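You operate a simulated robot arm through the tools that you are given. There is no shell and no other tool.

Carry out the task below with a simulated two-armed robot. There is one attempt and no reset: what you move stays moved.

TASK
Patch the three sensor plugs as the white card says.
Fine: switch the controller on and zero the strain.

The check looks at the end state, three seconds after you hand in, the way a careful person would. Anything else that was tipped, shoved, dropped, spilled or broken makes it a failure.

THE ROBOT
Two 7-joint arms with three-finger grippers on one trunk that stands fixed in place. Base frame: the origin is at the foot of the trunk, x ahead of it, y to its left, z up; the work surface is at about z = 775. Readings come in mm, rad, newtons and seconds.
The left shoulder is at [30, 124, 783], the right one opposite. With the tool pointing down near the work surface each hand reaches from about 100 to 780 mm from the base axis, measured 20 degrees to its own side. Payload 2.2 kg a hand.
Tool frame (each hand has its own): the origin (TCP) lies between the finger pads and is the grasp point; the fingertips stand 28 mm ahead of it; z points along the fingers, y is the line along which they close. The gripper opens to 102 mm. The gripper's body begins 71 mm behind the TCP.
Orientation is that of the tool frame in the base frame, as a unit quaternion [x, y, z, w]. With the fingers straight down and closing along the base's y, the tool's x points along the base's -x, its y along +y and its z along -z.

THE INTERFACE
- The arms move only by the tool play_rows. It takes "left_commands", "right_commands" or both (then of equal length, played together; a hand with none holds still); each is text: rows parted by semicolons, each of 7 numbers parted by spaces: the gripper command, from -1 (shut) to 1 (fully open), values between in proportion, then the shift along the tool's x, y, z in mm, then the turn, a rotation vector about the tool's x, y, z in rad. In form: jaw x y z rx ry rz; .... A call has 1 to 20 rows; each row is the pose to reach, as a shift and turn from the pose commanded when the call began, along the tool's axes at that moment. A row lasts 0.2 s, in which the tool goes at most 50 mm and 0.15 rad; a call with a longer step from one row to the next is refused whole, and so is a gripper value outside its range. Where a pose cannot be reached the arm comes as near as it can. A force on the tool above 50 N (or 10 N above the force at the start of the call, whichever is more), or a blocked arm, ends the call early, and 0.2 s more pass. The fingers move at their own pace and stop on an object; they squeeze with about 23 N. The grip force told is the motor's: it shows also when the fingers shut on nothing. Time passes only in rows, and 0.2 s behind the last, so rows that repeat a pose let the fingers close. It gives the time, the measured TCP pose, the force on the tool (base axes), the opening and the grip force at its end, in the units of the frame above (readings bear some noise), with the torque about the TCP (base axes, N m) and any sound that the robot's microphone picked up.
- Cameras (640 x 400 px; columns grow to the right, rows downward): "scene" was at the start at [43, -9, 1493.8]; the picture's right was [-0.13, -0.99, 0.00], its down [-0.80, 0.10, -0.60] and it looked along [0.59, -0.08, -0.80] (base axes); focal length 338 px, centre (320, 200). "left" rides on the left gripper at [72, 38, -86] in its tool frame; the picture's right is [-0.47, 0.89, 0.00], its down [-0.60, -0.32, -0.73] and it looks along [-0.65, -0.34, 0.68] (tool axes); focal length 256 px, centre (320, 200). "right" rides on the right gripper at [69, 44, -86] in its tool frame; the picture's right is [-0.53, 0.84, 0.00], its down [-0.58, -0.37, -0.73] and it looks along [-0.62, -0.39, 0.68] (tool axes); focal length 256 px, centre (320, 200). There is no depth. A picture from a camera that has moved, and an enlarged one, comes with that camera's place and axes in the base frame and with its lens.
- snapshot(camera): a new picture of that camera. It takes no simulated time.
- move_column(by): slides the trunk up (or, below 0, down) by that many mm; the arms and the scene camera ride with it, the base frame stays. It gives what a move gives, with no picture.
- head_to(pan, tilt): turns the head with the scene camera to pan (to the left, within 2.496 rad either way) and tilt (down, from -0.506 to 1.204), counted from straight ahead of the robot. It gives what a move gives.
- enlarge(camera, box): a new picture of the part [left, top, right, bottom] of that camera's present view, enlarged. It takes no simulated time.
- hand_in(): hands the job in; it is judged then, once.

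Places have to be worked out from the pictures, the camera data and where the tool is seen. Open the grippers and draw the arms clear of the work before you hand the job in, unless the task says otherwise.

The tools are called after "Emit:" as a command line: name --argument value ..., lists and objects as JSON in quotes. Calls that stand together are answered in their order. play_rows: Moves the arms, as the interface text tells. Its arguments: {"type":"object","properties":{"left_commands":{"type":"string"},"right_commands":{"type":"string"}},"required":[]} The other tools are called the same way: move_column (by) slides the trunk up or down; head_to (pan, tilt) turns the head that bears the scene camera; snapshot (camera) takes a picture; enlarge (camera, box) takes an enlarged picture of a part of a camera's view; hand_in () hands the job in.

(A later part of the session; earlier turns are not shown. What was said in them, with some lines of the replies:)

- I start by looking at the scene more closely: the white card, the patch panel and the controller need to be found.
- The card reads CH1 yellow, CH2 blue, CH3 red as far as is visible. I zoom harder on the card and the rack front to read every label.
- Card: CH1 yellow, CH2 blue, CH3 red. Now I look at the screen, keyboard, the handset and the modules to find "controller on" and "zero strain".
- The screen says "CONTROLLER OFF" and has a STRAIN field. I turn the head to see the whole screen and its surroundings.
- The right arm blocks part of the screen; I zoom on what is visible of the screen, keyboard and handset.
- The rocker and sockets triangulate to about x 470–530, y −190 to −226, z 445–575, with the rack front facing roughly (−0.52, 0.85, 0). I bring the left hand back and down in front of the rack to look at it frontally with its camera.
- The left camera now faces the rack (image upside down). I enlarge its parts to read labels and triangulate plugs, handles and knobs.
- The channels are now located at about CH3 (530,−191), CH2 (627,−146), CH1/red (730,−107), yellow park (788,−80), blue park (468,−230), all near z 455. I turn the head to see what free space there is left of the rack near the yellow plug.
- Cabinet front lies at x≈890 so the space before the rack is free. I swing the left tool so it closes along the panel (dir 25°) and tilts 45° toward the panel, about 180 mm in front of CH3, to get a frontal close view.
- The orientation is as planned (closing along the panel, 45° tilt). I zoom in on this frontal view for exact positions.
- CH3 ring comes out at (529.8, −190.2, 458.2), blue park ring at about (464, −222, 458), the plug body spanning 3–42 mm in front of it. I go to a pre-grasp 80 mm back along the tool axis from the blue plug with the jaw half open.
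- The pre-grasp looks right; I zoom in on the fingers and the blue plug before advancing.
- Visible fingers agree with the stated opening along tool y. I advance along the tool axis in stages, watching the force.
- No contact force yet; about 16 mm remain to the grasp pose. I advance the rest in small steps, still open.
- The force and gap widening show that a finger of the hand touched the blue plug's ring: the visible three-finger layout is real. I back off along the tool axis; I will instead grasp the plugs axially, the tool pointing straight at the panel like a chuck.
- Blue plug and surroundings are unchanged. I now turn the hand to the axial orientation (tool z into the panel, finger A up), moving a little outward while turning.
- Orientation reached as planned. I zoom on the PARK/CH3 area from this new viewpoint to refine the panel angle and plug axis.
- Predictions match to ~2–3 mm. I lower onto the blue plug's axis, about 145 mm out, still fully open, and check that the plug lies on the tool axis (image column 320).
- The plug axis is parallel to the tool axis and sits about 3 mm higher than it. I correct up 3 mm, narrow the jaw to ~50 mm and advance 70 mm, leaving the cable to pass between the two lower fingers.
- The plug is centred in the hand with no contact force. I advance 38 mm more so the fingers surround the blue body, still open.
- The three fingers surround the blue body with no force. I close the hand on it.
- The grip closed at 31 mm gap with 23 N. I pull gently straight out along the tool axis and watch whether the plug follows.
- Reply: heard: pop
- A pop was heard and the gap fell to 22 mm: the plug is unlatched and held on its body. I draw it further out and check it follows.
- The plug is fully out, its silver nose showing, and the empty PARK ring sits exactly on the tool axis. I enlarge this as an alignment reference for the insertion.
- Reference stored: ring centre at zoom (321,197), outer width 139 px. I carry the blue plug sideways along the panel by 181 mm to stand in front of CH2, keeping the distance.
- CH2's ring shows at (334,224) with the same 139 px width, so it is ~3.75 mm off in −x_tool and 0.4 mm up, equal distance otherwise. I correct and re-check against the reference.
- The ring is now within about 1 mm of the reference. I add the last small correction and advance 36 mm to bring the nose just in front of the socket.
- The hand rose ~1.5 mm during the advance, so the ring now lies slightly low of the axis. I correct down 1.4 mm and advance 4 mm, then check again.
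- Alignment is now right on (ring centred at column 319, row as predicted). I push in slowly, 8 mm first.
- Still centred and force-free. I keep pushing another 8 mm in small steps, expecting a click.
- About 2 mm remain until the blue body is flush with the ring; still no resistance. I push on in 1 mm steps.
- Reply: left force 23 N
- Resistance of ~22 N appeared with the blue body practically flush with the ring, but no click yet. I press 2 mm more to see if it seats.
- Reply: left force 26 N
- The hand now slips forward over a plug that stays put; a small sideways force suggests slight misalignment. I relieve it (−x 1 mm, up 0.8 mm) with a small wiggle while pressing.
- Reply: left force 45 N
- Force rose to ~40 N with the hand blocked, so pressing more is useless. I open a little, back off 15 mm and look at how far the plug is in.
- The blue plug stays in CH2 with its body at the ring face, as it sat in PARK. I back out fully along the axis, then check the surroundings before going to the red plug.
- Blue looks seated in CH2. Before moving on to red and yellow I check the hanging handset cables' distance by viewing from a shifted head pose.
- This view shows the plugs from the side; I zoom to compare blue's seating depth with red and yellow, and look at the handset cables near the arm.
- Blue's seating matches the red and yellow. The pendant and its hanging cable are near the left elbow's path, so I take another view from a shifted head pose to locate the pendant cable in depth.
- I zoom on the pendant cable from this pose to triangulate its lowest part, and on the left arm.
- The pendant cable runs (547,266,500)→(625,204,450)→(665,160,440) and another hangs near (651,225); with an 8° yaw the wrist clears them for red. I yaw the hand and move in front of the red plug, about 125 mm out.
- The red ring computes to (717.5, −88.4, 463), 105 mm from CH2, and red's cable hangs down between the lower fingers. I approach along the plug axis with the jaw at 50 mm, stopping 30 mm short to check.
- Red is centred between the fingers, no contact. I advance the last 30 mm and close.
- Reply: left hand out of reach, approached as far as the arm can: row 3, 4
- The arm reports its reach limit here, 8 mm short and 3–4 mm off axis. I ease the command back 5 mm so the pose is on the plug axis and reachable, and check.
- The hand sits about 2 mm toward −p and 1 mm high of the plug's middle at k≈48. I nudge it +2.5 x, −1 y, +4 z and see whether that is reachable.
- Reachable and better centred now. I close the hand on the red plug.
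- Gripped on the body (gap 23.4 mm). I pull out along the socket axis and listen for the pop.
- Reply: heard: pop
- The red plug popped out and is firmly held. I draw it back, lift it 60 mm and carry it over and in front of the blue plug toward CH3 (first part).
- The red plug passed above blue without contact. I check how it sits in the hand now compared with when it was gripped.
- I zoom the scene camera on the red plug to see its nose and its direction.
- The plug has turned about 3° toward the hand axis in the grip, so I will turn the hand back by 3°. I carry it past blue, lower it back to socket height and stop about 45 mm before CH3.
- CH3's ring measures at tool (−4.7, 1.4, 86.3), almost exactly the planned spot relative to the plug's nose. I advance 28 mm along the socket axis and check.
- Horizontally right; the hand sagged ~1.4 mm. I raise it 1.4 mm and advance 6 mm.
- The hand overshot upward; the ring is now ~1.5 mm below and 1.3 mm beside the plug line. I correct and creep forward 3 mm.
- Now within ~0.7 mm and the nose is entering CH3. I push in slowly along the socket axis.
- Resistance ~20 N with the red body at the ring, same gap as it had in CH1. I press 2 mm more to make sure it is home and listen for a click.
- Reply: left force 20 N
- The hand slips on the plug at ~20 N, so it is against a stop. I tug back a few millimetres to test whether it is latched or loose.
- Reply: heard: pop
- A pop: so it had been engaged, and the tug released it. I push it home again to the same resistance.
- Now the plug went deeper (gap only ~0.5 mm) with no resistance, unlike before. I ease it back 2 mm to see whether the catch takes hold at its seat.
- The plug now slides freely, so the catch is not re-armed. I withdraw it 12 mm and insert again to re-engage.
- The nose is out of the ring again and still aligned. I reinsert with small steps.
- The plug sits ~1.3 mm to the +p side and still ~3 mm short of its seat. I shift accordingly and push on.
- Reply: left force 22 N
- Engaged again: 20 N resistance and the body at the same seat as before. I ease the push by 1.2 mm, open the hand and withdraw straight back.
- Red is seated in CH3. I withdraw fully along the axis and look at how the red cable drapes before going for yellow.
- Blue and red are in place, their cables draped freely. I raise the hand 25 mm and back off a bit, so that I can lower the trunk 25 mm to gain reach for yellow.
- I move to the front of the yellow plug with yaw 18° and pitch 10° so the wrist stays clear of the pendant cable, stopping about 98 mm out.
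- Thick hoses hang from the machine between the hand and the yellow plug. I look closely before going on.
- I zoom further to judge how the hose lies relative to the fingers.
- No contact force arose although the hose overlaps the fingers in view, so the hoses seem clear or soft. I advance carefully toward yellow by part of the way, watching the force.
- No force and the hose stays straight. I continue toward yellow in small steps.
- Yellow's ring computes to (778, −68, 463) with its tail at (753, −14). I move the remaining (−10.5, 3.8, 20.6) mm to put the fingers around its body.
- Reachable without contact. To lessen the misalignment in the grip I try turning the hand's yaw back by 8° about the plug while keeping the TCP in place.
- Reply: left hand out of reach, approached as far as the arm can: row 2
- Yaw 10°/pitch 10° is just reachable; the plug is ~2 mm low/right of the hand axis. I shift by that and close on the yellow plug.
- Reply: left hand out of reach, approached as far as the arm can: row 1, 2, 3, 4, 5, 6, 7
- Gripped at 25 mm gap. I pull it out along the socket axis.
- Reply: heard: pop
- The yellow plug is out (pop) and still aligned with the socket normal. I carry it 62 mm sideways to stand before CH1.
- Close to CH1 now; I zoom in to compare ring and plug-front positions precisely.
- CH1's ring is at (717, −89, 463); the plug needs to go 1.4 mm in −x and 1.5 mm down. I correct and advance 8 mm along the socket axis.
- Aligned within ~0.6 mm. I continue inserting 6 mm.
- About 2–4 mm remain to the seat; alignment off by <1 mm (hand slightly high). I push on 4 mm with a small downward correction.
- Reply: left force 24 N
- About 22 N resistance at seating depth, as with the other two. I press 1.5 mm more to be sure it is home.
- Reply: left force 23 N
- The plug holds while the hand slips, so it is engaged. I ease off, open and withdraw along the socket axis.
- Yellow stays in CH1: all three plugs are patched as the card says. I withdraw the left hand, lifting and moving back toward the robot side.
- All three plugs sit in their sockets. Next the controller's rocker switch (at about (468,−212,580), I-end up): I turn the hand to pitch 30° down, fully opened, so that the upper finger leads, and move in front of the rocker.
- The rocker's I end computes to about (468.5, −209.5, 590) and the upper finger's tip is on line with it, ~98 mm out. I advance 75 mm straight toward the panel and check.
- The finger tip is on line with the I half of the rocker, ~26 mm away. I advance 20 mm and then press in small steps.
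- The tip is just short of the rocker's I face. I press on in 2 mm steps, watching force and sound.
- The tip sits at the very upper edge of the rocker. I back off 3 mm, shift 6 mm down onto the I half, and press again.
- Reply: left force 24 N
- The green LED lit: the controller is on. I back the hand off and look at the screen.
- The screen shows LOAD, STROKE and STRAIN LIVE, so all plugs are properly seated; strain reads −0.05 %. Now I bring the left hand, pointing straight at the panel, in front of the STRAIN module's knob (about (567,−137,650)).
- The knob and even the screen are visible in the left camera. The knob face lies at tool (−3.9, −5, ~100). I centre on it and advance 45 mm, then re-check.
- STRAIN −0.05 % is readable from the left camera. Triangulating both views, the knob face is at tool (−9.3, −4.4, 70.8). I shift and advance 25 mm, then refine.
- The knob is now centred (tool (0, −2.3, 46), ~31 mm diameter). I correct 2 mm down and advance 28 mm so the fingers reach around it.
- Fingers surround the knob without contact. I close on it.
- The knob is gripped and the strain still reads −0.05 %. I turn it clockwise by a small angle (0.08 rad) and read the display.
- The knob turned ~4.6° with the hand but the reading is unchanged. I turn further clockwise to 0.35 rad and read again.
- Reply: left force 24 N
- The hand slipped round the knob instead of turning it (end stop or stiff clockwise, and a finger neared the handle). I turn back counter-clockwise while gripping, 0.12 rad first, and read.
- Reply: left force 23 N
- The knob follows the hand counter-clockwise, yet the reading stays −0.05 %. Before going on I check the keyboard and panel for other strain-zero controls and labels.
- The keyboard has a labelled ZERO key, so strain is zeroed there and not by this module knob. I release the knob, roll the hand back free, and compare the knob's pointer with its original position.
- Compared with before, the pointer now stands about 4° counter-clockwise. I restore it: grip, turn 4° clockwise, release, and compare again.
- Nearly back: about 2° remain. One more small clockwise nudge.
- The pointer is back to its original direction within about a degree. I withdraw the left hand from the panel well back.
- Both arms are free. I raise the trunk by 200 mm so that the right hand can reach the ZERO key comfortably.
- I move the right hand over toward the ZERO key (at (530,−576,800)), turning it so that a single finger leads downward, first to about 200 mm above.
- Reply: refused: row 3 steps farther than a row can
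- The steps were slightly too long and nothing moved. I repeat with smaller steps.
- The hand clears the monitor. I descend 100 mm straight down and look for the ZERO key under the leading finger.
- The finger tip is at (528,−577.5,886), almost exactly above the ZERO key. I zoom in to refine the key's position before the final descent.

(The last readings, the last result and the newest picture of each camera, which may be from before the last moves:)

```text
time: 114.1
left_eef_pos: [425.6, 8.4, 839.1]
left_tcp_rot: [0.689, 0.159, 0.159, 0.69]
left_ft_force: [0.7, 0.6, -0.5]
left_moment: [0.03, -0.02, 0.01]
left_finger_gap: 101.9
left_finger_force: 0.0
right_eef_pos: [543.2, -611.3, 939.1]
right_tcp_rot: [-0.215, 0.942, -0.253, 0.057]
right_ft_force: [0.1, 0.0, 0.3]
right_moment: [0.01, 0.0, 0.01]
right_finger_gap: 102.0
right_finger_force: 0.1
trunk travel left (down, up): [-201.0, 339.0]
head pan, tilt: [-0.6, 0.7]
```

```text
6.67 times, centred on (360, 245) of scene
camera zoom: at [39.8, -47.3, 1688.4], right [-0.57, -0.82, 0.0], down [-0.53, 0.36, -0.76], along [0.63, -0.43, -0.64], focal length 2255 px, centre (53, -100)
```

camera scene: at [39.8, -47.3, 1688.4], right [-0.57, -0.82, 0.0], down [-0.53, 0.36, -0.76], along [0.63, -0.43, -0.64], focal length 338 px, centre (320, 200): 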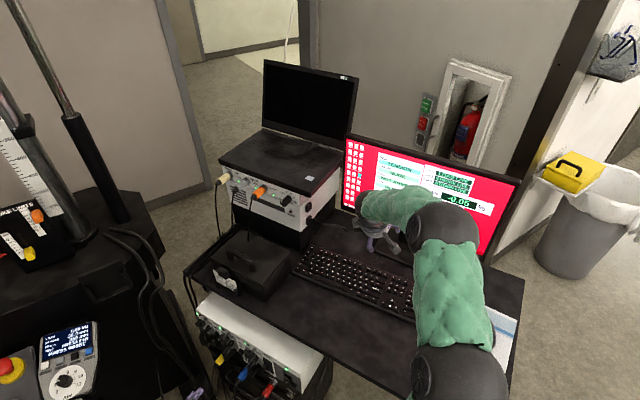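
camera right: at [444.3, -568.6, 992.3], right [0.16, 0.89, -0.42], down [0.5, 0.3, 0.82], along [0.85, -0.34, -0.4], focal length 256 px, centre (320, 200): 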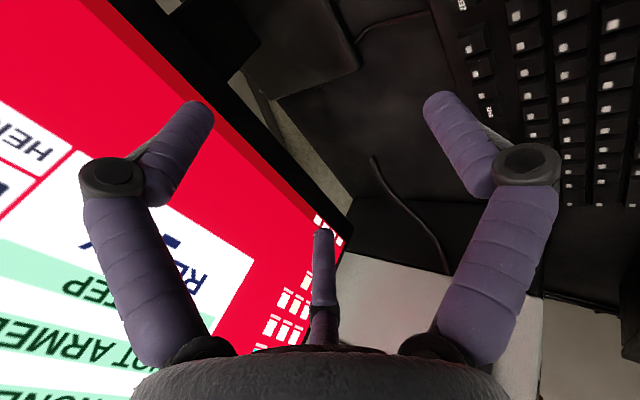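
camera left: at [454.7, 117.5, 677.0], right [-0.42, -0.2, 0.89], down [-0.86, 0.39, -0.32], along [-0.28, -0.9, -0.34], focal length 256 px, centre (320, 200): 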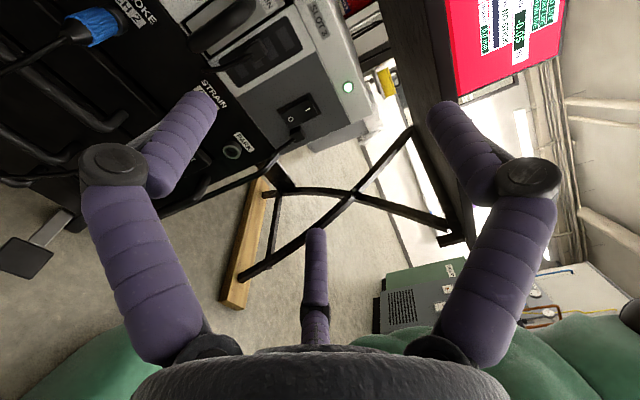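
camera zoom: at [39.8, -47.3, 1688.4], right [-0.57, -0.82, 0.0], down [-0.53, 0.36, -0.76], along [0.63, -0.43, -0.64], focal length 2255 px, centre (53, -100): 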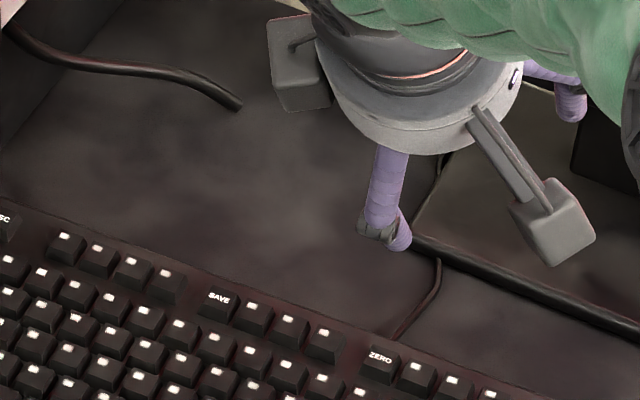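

Combining views the ZERO key top is at (530.6,−577.8,799.5); the tip is 2.6 mm off in x. I correct and descend 73 mm to hover ~12 mm above the key.

Emit:
play_rows --right_commands "1 -1 9 16 0 0 0; 1 -2 20 35 0 0 0; 1 -2.2 30 54 0 0 0; 1 -2.2 35.4 64 0 0 0; 1 -2.2 35.4 64 0 0 0"

Emit:
snapshot --camera "right"

Emit:
enlarge --camera "scene" --box '[320, 215, 400, 275]'

Emit:
enlarge --camera "right" --box '[380, 0, 560, 140]'

```text
time: 115.3
left_eef_pos: [426.0, 8.6, 839.4]
left_tcp_rot: [0.689, 0.158, 0.158, 0.689]
left_ft_force: [0.3, 0.8, -0.2]
left_moment: [-0.04, 0.01, 0.01]
left_finger_gap: 102.0
left_finger_force: 0.1
right_eef_pos: [546.3, -611.3, 867.2]
right_tcp_rot: [-0.215, 0.942, -0.253, 0.057]
right_ft_force: [0.2, 0.3, -0.1]
right_moment: [0.0, -0.03, -0.01]
right_finger_gap: 101.9
right_finger_force: 0.1
trunk travel left (down, up): [-201.0, 339.0]
head pan, tilt: [-0.6, 0.7]
```

```text
taken
camera right: at [447.4, -568.9, 919.3], right [0.16, 0.89, -0.42], down [0.5, 0.3, 0.82], along [0.85, -0.34, -0.4], focal length 256 px, centre (320, 200)
```

right: 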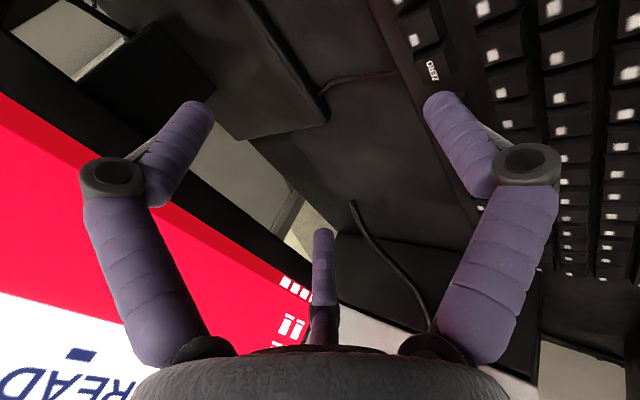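

```text
6.67 times, centred on (360, 245) of scene
camera zoom: at [40.0, -47.5, 1688.4], right [-0.57, -0.82, 0.0], down [-0.53, 0.36, -0.76], along [0.63, -0.43, -0.64], focal length 2255 px, centre (53, -100)
```

zoom: 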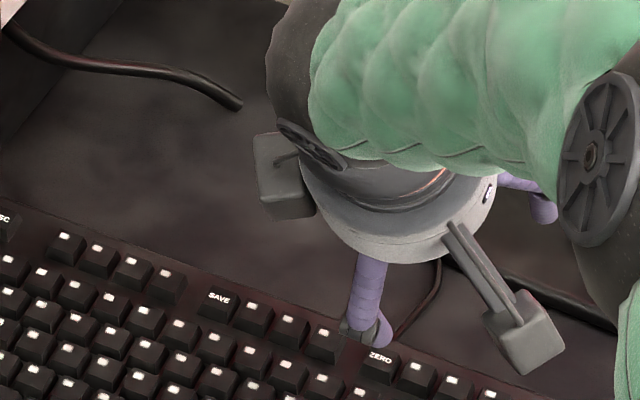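

```text
2.86 times, centred on (470, 70) of right
camera zoom: at [447.4, -568.9, 919.3], right [0.16, 0.89, -0.42], down [0.5, 0.3, 0.82], along [0.85, -0.34, -0.4], focal length 731 px, centre (-109, 571)
```

zoom: 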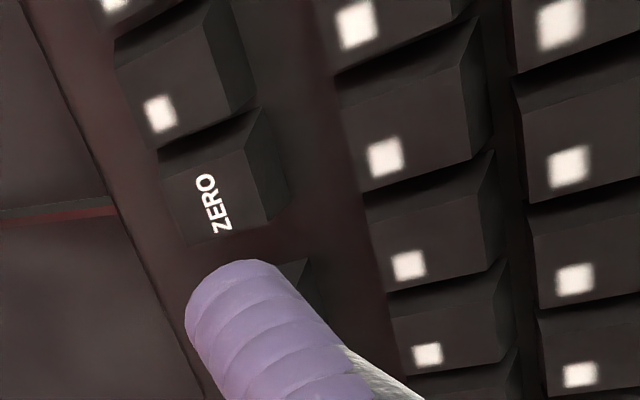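

In the right camera the finger tip would land near the key's corner: it must go about 7.5 mm toward −y. I shift at the same height and look again.

Emit:
play_rows --right_commands "1 1.6 -2.9 1.7 0 0 0; 1 3.3 -5.9 3.4 0 0 0; 1 3.3 -5.9 3.4 0 0 0"

Emit:
enlarge --camera "right" --box '[380, 0, 560, 140]'

Emit:
enlarge --camera "scene" --box '[350, 240, 390, 270]'

```text
time: 116.1
left_eef_pos: [425.4, 7.4, 840.3]
left_tcp_rot: [0.689, 0.159, 0.159, 0.689]
left_ft_force: [0.7, 0.2, -0.5]
left_moment: [-0.02, -0.02, 0.0]
left_finger_gap: 102.1
left_finger_force: 0.0
right_eef_pos: [546.1, -618.0, 865.8]
right_tcp_rot: [-0.214, 0.942, -0.252, 0.059]
right_ft_force: [0.3, -0.4, 0.1]
right_moment: [-0.03, -0.01, 0.01]
right_finger_gap: 101.8
right_finger_force: 0.0
trunk travel left (down, up): [-201.0, 339.0]
head pan, tilt: [-0.6, 0.7]
```

```text
2.86 times, centred on (470, 70) of right
camera zoom: at [447.1, -576.1, 919.8], right [0.16, 0.89, -0.42], down [0.5, 0.29, 0.82], along [0.85, -0.34, -0.4], focal length 731 px, centre (-109, 571)
```

zoom: 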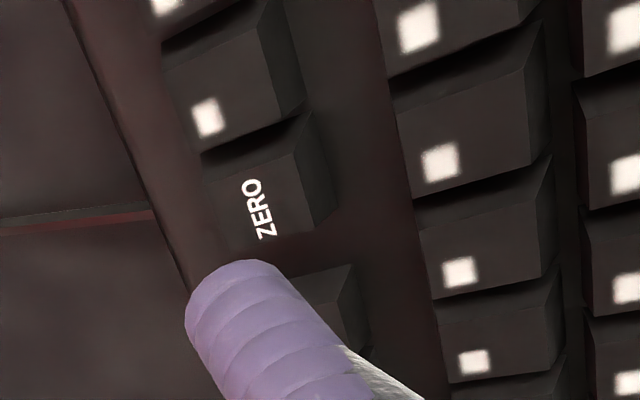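

```text
13.33 times, centred on (370, 255) of scene
camera zoom: at [40.1, -47.5, 1688.3], right [-0.57, -0.82, 0.0], down [-0.53, 0.36, -0.76], along [0.63, -0.43, -0.64], focal length 4510 px, centre (-347, -533)
```

zoom: 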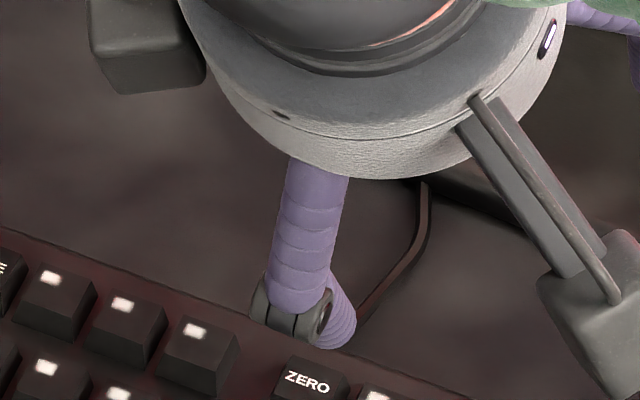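

Combining all views, the contact point is within ~1.5 mm of the key's centre. I apply the small correction, descend 10 mm and then press in small steps.

Emit:
play_rows --right_commands "1 -0.6 1.8 2.4 0 0 0; 1 -1.1 3.2 4 0 0 0; 1 -1.1 5.7 8.3 0 0 0; 1 -1.1 6.2 9.2 0 0 0; 1 -1.1 6.7 10 0 0 0"

Emit:
enlarge --camera "right" --box '[380, 0, 560, 140]'

Emit:
enlarge --camera "scene" --box '[350, 240, 390, 270]'

Emit:
enlarge --camera "scene" --box '[420, 160, 520, 230]'

```text
time: 117.3
left_eef_pos: [426.3, 7.8, 839.2]
left_tcp_rot: [0.689, 0.158, 0.159, 0.689]
left_ft_force: [0.3, -0.2, 0.3]
left_moment: [0.0, 0.01, 0.01]
left_finger_gap: 102.2
left_finger_force: 0.0
right_eef_pos: [546.6, -617.2, 856.0]
right_tcp_rot: [-0.215, 0.942, -0.252, 0.058]
right_ft_force: [-0.8, 0.1, 0.3]
right_moment: [-0.01, 0.01, 0.02]
right_finger_gap: 102.0
right_finger_force: 0.1
trunk travel left (down, up): [-201.0, 339.0]
head pan, tilt: [-0.6, 0.7]
```

```text
2.86 times, centred on (470, 70) of right
camera zoom: at [447.9, -574.4, 908.9], right [0.16, 0.89, -0.42], down [0.5, 0.3, 0.82], along [0.85, -0.34, -0.4], focal length 731 px, centre (-109, 571)
```

zoom: 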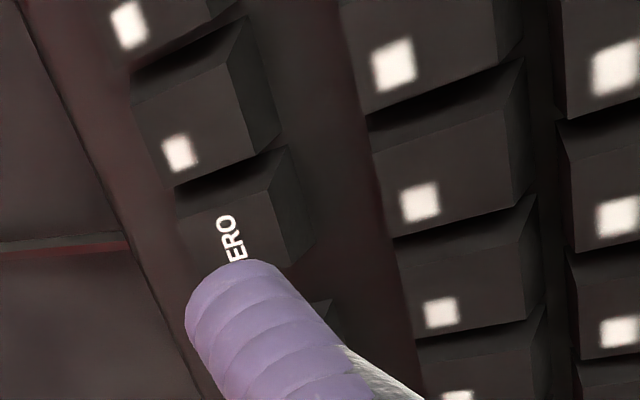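

```text
13.33 times, centred on (370, 255) of scene
camera zoom: at [40.1, -47.6, 1688.3], right [-0.57, -0.82, 0.0], down [-0.53, 0.36, -0.76], along [0.63, -0.43, -0.64], focal length 4510 px, centre (-347, -533)
```

zoom: 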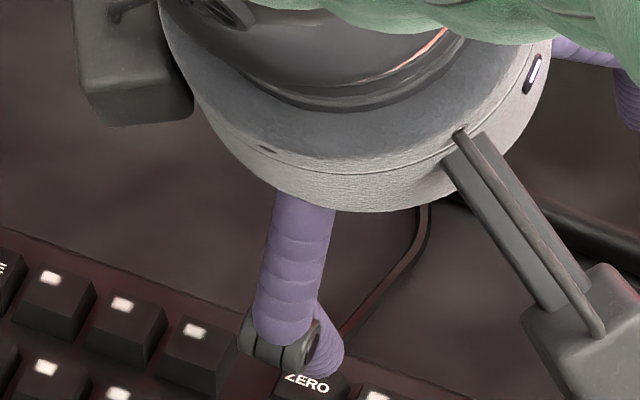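

```text
5.71 times, centred on (470, 195) of scene
camera zoom: at [40.1, -47.6, 1688.3], right [-0.57, -0.82, 0.0], down [-0.53, 0.36, -0.76], along [0.63, -0.43, -0.64], focal length 1933 px, centre (-537, 229)
```

zoom: 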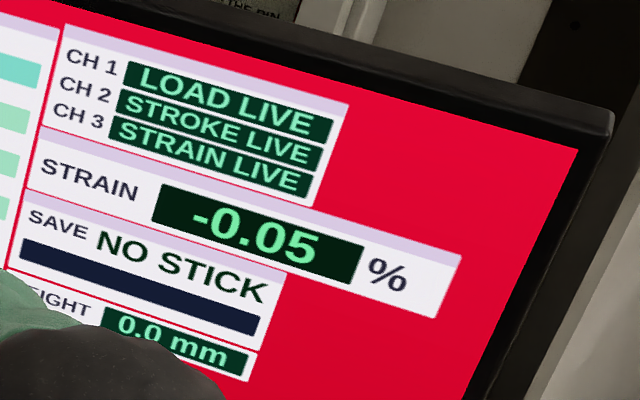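

The tip is just above the ZERO key, no contact yet. I go on pressing in 1.5 mm steps.

Emit:
play_rows --right_commands "1 0 0.8 1.3 0 0 0; 1 0 1.5 2.6 0 0 0; 1 0 2.3 3.9 0 0 0; 1 0 3 5.2 0 0 0"

Emit:
enlarge --camera "right" --box '[380, 0, 560, 140]'

Emit:
enlarge --camera "scene" --box '[350, 240, 390, 270]'

Emit:
enlarge --camera "scene" --box '[420, 160, 520, 230]'

```text
time: 118.3
left_eef_pos: [426.0, 7.4, 840.2]
left_tcp_rot: [0.689, 0.159, 0.159, 0.689]
left_ft_force: [0.5, -1.0, -0.3]
left_moment: [0.0, 0.03, -0.01]
left_finger_gap: 101.8
left_finger_force: 0.1
right_eef_pos: [547.0, -616.7, 848.8]
right_tcp_rot: [-0.214, 0.942, -0.253, 0.058]
right_ft_force: [-0.3, -0.4, 0.3]
right_moment: [0.03, 0.06, 0.03]
right_finger_gap: 102.0
right_finger_force: 0.0
trunk travel left (down, up): [-201.0, 339.0]
head pan, tilt: [-0.6, 0.7]
```

```text
2.86 times, centred on (470, 70) of right
camera zoom: at [449.1, -574.4, 902.5], right [0.16, 0.89, -0.42], down [0.5, 0.29, 0.82], along [0.85, -0.34, -0.4], focal length 731 px, centre (-109, 571)
```

zoom: 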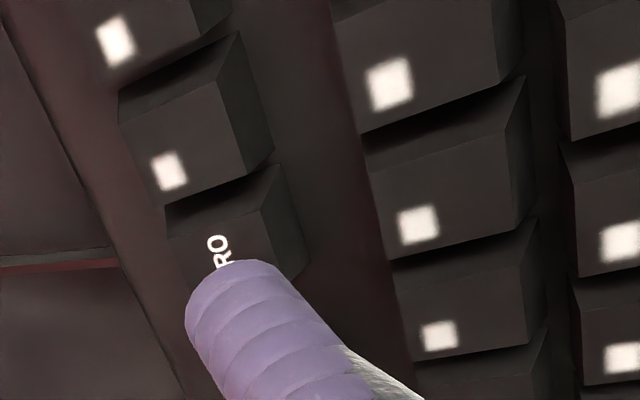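

```text
13.33 times, centred on (370, 255) of scene
camera zoom: at [40.1, -47.6, 1688.3], right [-0.57, -0.82, 0.0], down [-0.53, 0.36, -0.76], along [0.63, -0.43, -0.64], focal length 4510 px, centre (-347, -533)
```

zoom: 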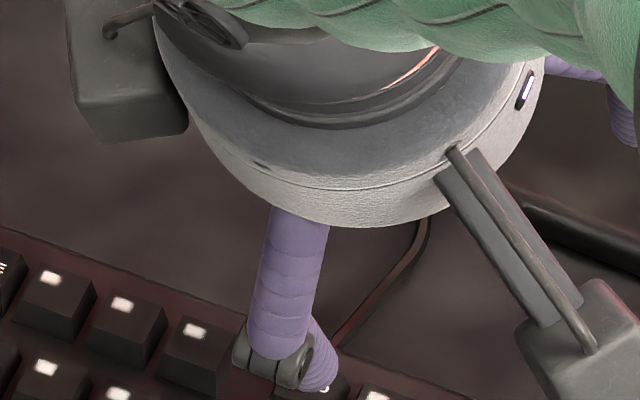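

```text
5.71 times, centred on (470, 195) of scene
camera zoom: at [40.1, -47.6, 1688.3], right [-0.57, -0.82, 0.0], down [-0.53, 0.36, -0.76], along [0.63, -0.43, -0.64], focal length 1933 px, centre (-537, 229)
```

zoom: 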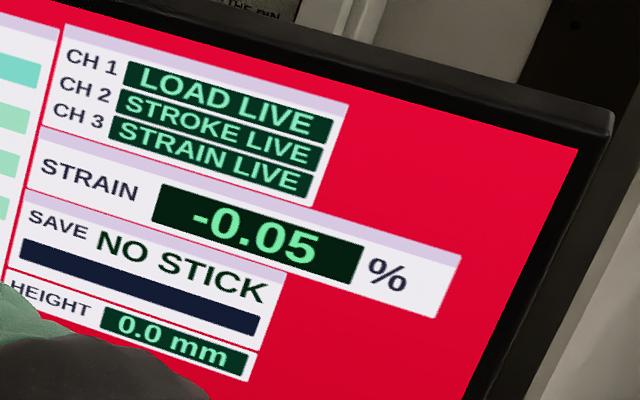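

Still no force or change. I press further in small steps.

Emit:
play_rows --right_commands "1 0 0.8 1.3 0 0 0; 1 0 1.5 2.6 0 0 0; 1 0 2.3 3.9 0 0 0; 1 0 2.3 3.9 0 0 0"

Emit:
enlarge --camera "right" --box '[380, 0, 560, 140]'

Emit:
enlarge --camera "scene" --box '[420, 160, 520, 230]'

```text
time: 119.3
left_eef_pos: [425.7, 7.4, 840.1]
left_tcp_rot: [0.689, 0.159, 0.158, 0.689]
left_ft_force: [0.6, 0.6, 0.2]
left_moment: [0.01, 0.03, 0.0]
left_finger_gap: 102.1
left_finger_force: 0.0
right_eef_pos: [547.0, -615.8, 844.8]
right_tcp_rot: [-0.214, 0.942, -0.253, 0.058]
right_ft_force: [-0.3, 0.2, -0.1]
right_moment: [-0.03, 0.03, 0.02]
right_finger_gap: 102.2
right_finger_force: 0.1
trunk travel left (down, up): [-201.0, 339.0]
head pan, tilt: [-0.6, 0.7]
```

```text
2.86 times, centred on (470, 70) of right
camera zoom: at [448.2, -574.2, 898.9], right [0.16, 0.89, -0.42], down [0.5, 0.29, 0.82], along [0.85, -0.34, -0.4], focal length 731 px, centre (-109, 571)
```

zoom: 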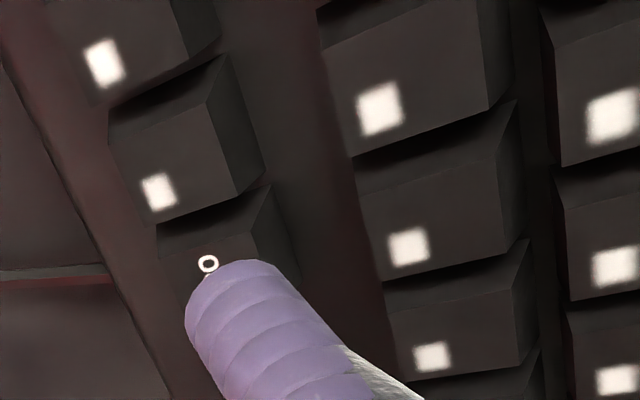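

```text
5.71 times, centred on (470, 195) of scene
camera zoom: at [40.1, -47.5, 1688.3], right [-0.57, -0.82, 0.0], down [-0.53, 0.36, -0.76], along [0.63, -0.43, -0.64], focal length 1933 px, centre (-537, 229)
```

zoom: 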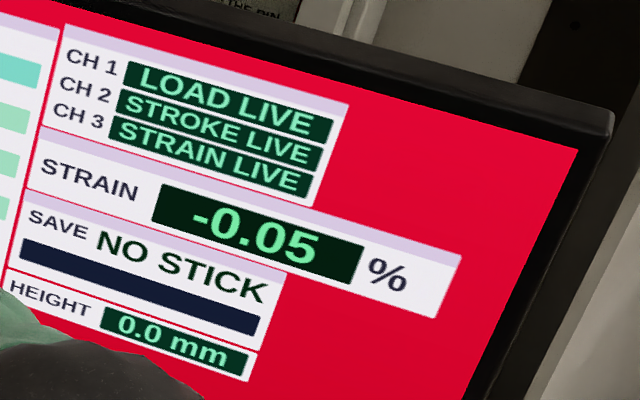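

Still no contact; the views agree best with a key top near z≈790 at (535.5,−583.5). I lift 3 mm, shift (+5.3, −5), and press again.

Emit:
play_rows --right_commands "1 0 -1.5 -2.6 0 0 0; 1 -1.3 -4.5 -0.9 0 0 0; 1 -2.6 -7.4 0.8 0 0 0; 1 -2.6 -5.9 3.4 0 0 0; 1 -2.6 -5.1 4.7 0 0 0; 1 -2.6 -4.4 6 0 0 0"

Emit:
enlarge --camera "right" --box '[380, 0, 560, 140]'

Emit:
enlarge --camera "scene" --box '[350, 240, 390, 270]'

Emit:
enlarge --camera "scene" --box '[420, 160, 520, 230]'

```text
time: 120.7
left_eef_pos: [426.2, 7.7, 838.8]
left_tcp_rot: [0.689, 0.159, 0.158, 0.69]
left_ft_force: [0.3, -0.4, -0.5]
left_moment: [0.03, -0.01, 0.04]
left_finger_gap: 101.8
left_finger_force: 0.0
right_eef_pos: [553.0, -621.2, 840.3]
right_tcp_rot: [-0.215, 0.942, -0.252, 0.057]
right_ft_force: [0.4, -1.3, 0.3]
right_moment: [-0.01, -0.01, 0.0]
right_finger_gap: 102.2
right_finger_force: 0.0
trunk travel left (down, up): [-201.0, 339.0]
head pan, tilt: [-0.6, 0.7]
```

```text
2.86 times, centred on (470, 70) of right
camera zoom: at [454.5, -579.2, 895.0], right [0.16, 0.89, -0.42], down [0.5, 0.3, 0.82], along [0.85, -0.34, -0.4], focal length 731 px, centre (-109, 571)
```

zoom: 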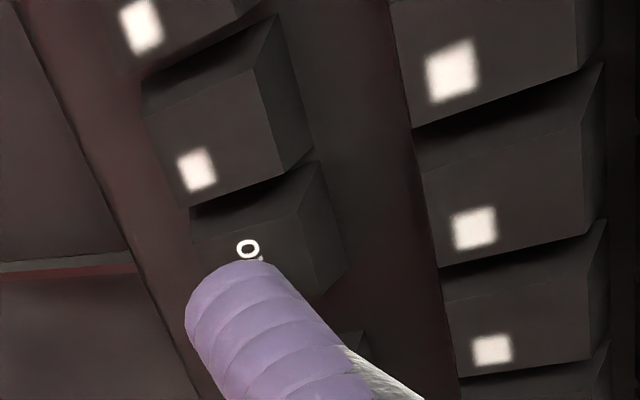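

```text
13.33 times, centred on (370, 255) of scene
camera zoom: at [40.1, -47.6, 1688.3], right [-0.57, -0.82, 0.0], down [-0.53, 0.36, -0.76], along [0.63, -0.43, -0.64], focal length 4510 px, centre (-347, -533)
```

zoom: 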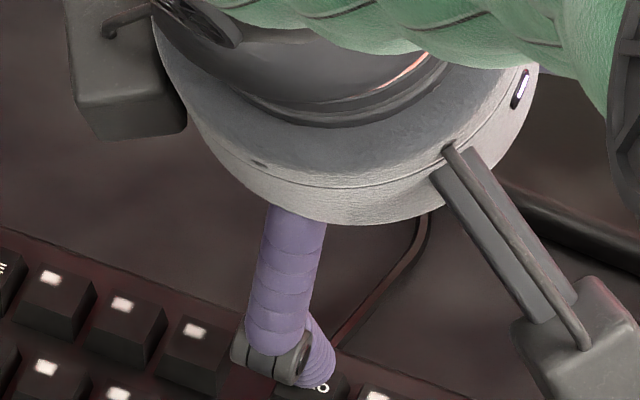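

```text
5.71 times, centred on (470, 195) of scene
camera zoom: at [40.1, -47.6, 1688.3], right [-0.57, -0.82, 0.0], down [-0.53, 0.36, -0.76], along [0.63, -0.43, -0.64], focal length 1933 px, centre (-537, 229)
```

zoom: 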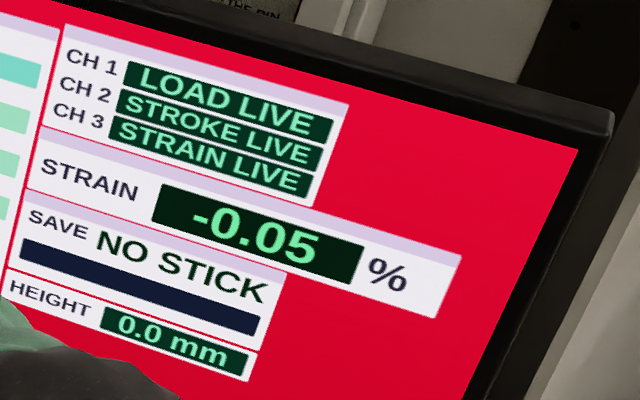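

The geometry shows contact should come within a few mm more. I continue down in small steps.

Emit:
play_rows --right_commands "1 0 0.8 1.3 0 0 0; 1 0 1.5 2.6 0 0 0; 1 0 2.3 3.9 0 0 0; 1 0 3 5.2 0 0 0"

Emit:
enlarge --camera "right" --box '[380, 0, 560, 140]'

Emit:
enlarge --camera "scene" --box '[420, 160, 520, 230]'

```text
time: 121.7
left_eef_pos: [425.6, 7.5, 841.2]
left_tcp_rot: [0.689, 0.158, 0.158, 0.689]
left_ft_force: [0.3, -1.2, -0.7]
left_moment: [0.0, -0.01, 0.03]
left_finger_gap: 102.1
left_finger_force: 0.1
right_eef_pos: [552.7, -622.0, 837.2]
right_tcp_rot: [-0.216, 0.941, -0.253, 0.057]
right_ft_force: [-1.0, 1.8, 4.3]
right_moment: [0.28, 0.12, -0.02]
right_finger_gap: 102.5
right_finger_force: 0.1
trunk travel left (down, up): [-201.0, 339.0]
head pan, tilt: [-0.6, 0.7]
heard: click
```

```text
2.86 times, centred on (470, 70) of right
camera zoom: at [454.1, -578.7, 889.4], right [0.16, 0.89, -0.42], down [0.5, 0.3, 0.82], along [0.85, -0.34, -0.4], focal length 731 px, centre (-109, 571)
```

zoom: 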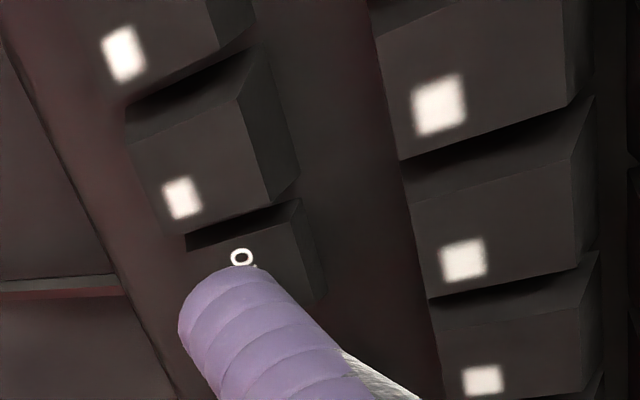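

```text
5.71 times, centred on (470, 195) of scene
camera zoom: at [39.7, -46.9, 1688.4], right [-0.57, -0.82, 0.0], down [-0.53, 0.36, -0.77], along [0.63, -0.43, -0.64], focal length 1933 px, centre (-537, 229)
```

zoom: 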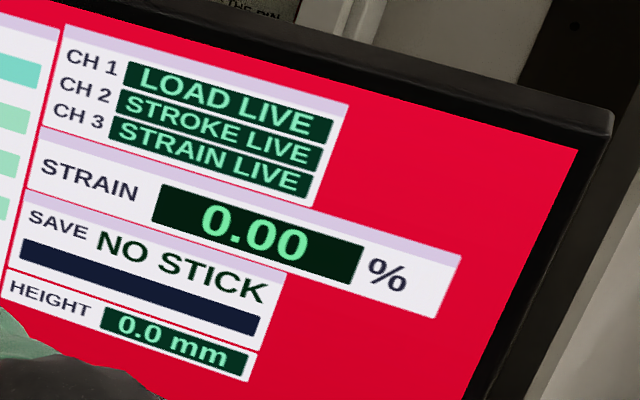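

A click, and the strain now reads 0.00 %. I lift the right hand straight up off the keyboard.

Emit:
play_rows --right_commands "1 0 -5 -8.7 0 0 0; 1 0 -15 -26 0 0 0; 1 0 -30 -52 0 0 0; 1 0 -50 -86.7 0 0 0; 1 0 -70 -121.4 0 0 0; 1 0 -90 -156 0 0 0; 1 0 -105 -182 0 0 0"

Emit:
snapshot --camera "scene"

Emit:
enlarge --camera "scene" --box '[340, 130, 530, 260]'

Emit:
enlarge --camera "scene" --box '[190, 290, 330, 400]'

```text
time: 123.3
left_eef_pos: [425.5, 7.8, 839.9]
left_tcp_rot: [0.689, 0.158, 0.158, 0.689]
left_ft_force: [-0.2, 0.0, 0.1]
left_moment: [-0.01, 0.02, -0.02]
left_finger_gap: 102.1
left_finger_force: 0.2
right_eef_pos: [554.3, -620.9, 1045.5]
right_tcp_rot: [-0.217, 0.941, -0.252, 0.057]
right_ft_force: [-0.1, 0.9, -0.9]
right_moment: [-0.02, -0.02, 0.01]
right_finger_gap: 102.1
right_finger_force: 0.0
trunk travel left (down, up): [-201.0, 339.0]
head pan, tilt: [-0.6, 0.7]
```

```text
taken
camera scene: at [39.6, -47.1, 1688.4], right [-0.57, -0.82, 0.0], down [-0.53, 0.36, -0.77], along [0.63, -0.43, -0.64], focal length 338 px, centre (320, 200)
```

scene: 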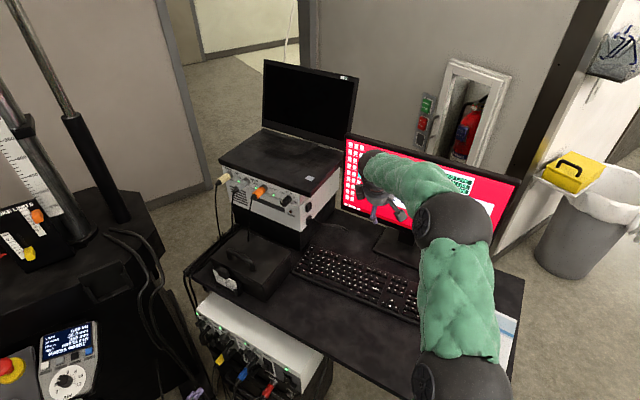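

```text
3.08 times, centred on (435, 195) of scene
camera zoom: at [39.6, -47.1, 1688.4], right [-0.57, -0.82, 0.0], down [-0.53, 0.36, -0.77], along [0.63, -0.43, -0.64], focal length 1041 px, centre (-34, 215)
```

zoom: 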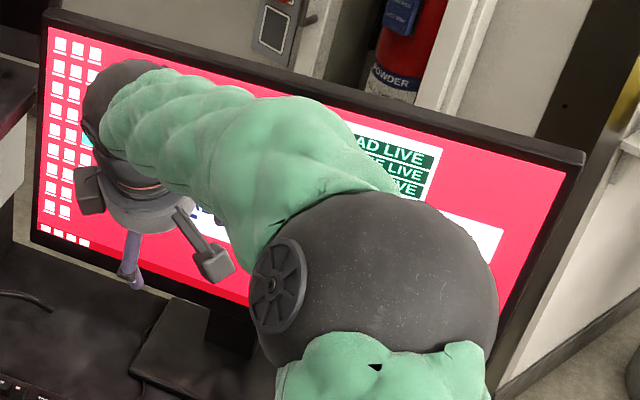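

```text
3.64 times, centred on (260, 345) of scene
camera zoom: at [39.6, -47.1, 1688.4], right [-0.57, -0.82, 0.0], down [-0.53, 0.36, -0.77], along [0.63, -0.43, -0.64], focal length 1230 px, centre (538, -327)
```

zoom: 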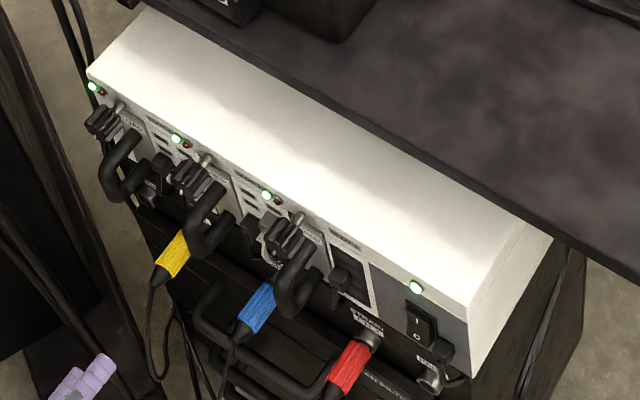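

Strain is zeroed, the plugs and LEDs are in order. I bring the right arm back to its starting place and the left arm further up and back.

Emit:
play_rows --right_commands "1 -6 15 -32 -0.0515 0.0118 0.044; 1 -12 30 -64 -0.1029 0.0235 0.0879; 1 -18 45 -96 -0.1544 0.0353 0.1319; 1 -24.5 60 -128 -0.2058 0.0471 0.1758; 1 -31 75 -160 -0.2573 0.0589 0.2198; 1 -37 90 -191 -0.3088 0.0706 0.2638; 1 -43 105 -223 -0.3602 0.0824 0.3077; 1 -49 120 -255 -0.4117 0.0942 0.3517; 1 -55.5 135 -287 -0.4631 0.1059 0.3956; 1 -61.8 150 -319 -0.5146 0.1177 0.4396" --left_commands "1 0 10 -6 0 0 0; 1 0 20 -12 0 0 0; 1 0 30 -18 0 0 0; 1 0 40 -24 0 0 0; 1 0 50 -30 0 0 0; 1 0 60 -36 0 0 0; 1 0 70 -42 0 0 0; 1 0 80 -48 0 0 0; 1 0 90 -54 0 0 0; 1 0 100 -60 0 0 0"

Emit:
snapshot --camera "scene"

Emit:
enlarge --camera "scene" --box '[190, 290, 330, 400]'

Emit:
snapshot --camera "right"

Emit:
snapshot --camera "left"

```text
time: 125.5
left_eef_pos: [400.6, 63.4, 938.0]
left_tcp_rot: [0.689, 0.158, 0.158, 0.689]
left_ft_force: [-0.5, -0.1, -0.6]
left_moment: [-0.04, 0.02, 0.0]
left_finger_gap: 101.9
left_finger_force: 0.1
right_eef_pos: [480.3, -335.0, 1250.6]
right_tcp_rot: [0.001, 1.0, 0.0, 0.0]
right_ft_force: [0.3, 0.8, 0.1]
right_moment: [-0.04, -0.02, -0.01]
right_finger_gap: 102.1
right_finger_force: 0.1
trunk travel left (down, up): [-201.0, 339.0]
head pan, tilt: [-0.6, 0.7]
```

```text
taken
camera scene: at [39.1, -46.9, 1688.4], right [-0.57, -0.82, 0.0], down [-0.53, 0.36, -0.77], along [0.63, -0.43, -0.64], focal length 338 px, centre (320, 200)
```

scene: 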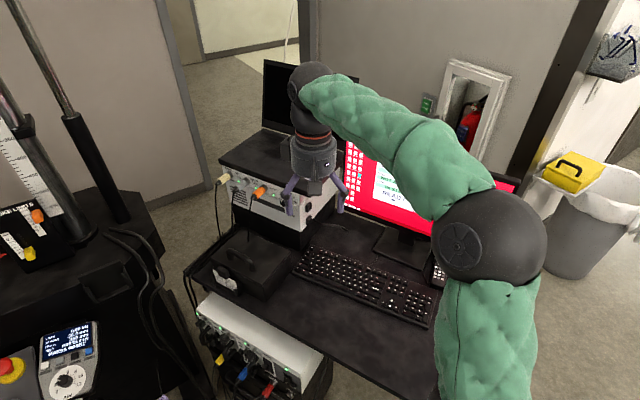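

```text
3.64 times, centred on (260, 345) of scene
camera zoom: at [39.1, -46.9, 1688.4], right [-0.57, -0.82, 0.0], down [-0.53, 0.36, -0.77], along [0.63, -0.43, -0.64], focal length 1230 px, centre (538, -327)
```

zoom: 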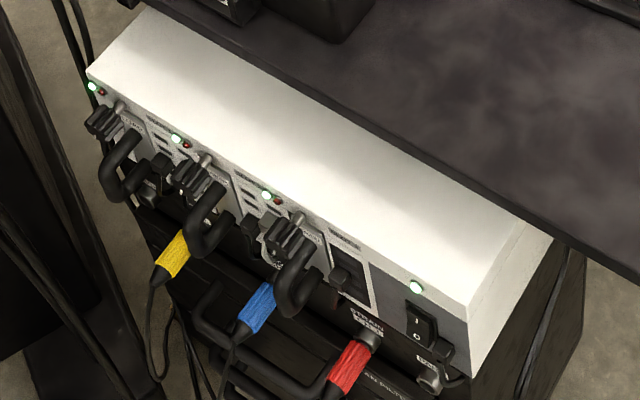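

```text
taken
camera right: at [410.1, -292.1, 1337.0], right [0.54, 0.84, 0.0], down [0.58, -0.37, 0.73], along [0.62, -0.39, -0.68], focal length 256 px, centre (320, 200)
```

right: 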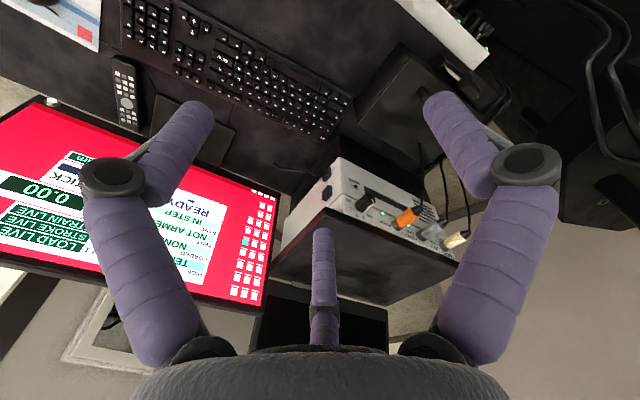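

```text
taken
camera left: at [429.7, 172.3, 976.2], right [-0.42, -0.2, 0.89], down [-0.86, 0.39, -0.32], along [-0.28, -0.9, -0.34], focal length 256 px, centre (320, 200)
```

left: 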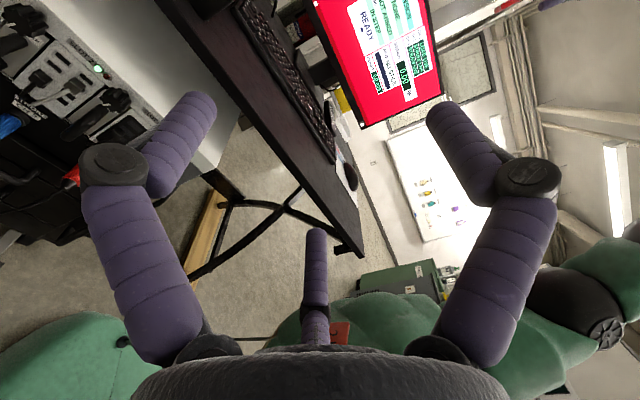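

Everything is in place; I take one last close look at the screen and the machine side before handing in.

Emit:
enlarge --camera "left" --box '[300, 0, 460, 130]'

Emit:
enlarge --camera "scene" --box '[0, 200, 200, 400]'

```text
3.08 times, centred on (380, 65) of left
camera zoom: at [429.7, 172.3, 976.2], right [-0.42, -0.2, 0.89], down [-0.86, 0.39, -0.32], along [-0.28, -0.9, -0.34], focal length 788 px, centre (135, 615)
```

zoom: 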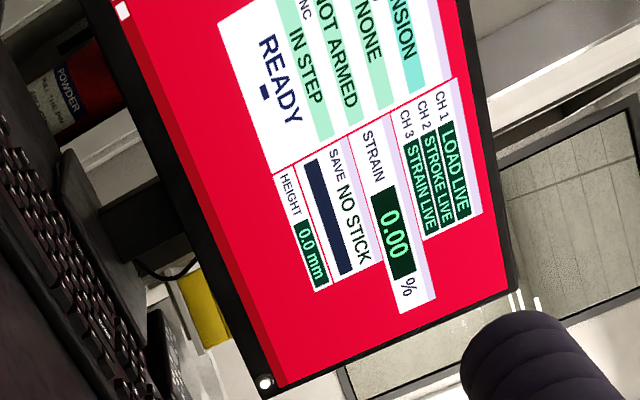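

```text
2.00 times, centred on (100, 300) of scene
camera zoom: at [39.1, -46.9, 1688.4], right [-0.57, -0.82, 0.0], down [-0.53, 0.36, -0.77], along [0.63, -0.43, -0.64], focal length 677 px, centre (760, 0)
```

zoom: 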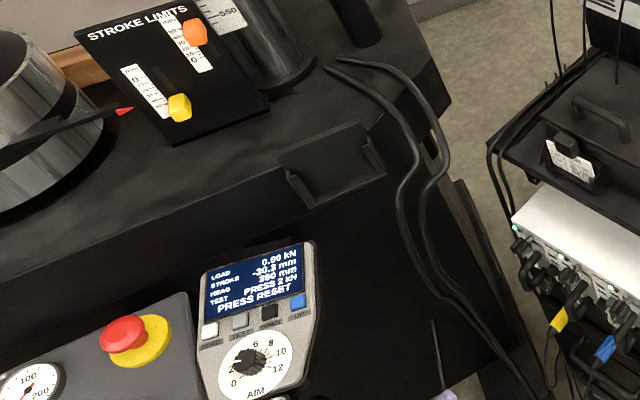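

The screen shows READY, all three channels LIVE and strain 0.00 %. The plugs are patched as the card says, both hands are open and clear, and I saw nothing else disturbed; I hand in.

Emit:
hand_in

```text
The job is handed in.
```

The three plugs are patched as the white card says, the controller is on, and the strain reads 0.00 %. I have handed the job in; the check's result hasn't come back to me.

- **Plugs:** yellow is in CH 1 (load), blue in CH 2 (stroke) and red in CH 3 (strain). The screen shows all three channels LIVE.
- **Controller:** I pressed the rocker to I. Its green light is on and the screen says READY.
- **Strain:** it read −0.05 % after power-on. I zeroed it with the ZERO key on the keyboard.

**STRAIN knob touched by mistake:** I first took the knob on the STRAIN module for the zero control. I turned it about 8° each way, and the reading did not change. I then turned it back to about its original direction, within 1–2° as judged from the pictures.

On the first try at the blue plug, a finger pressed its park ring with about 19 N; nothing moved. I saw nothing else displaced.

Both hands are open and drawn clear of the work.
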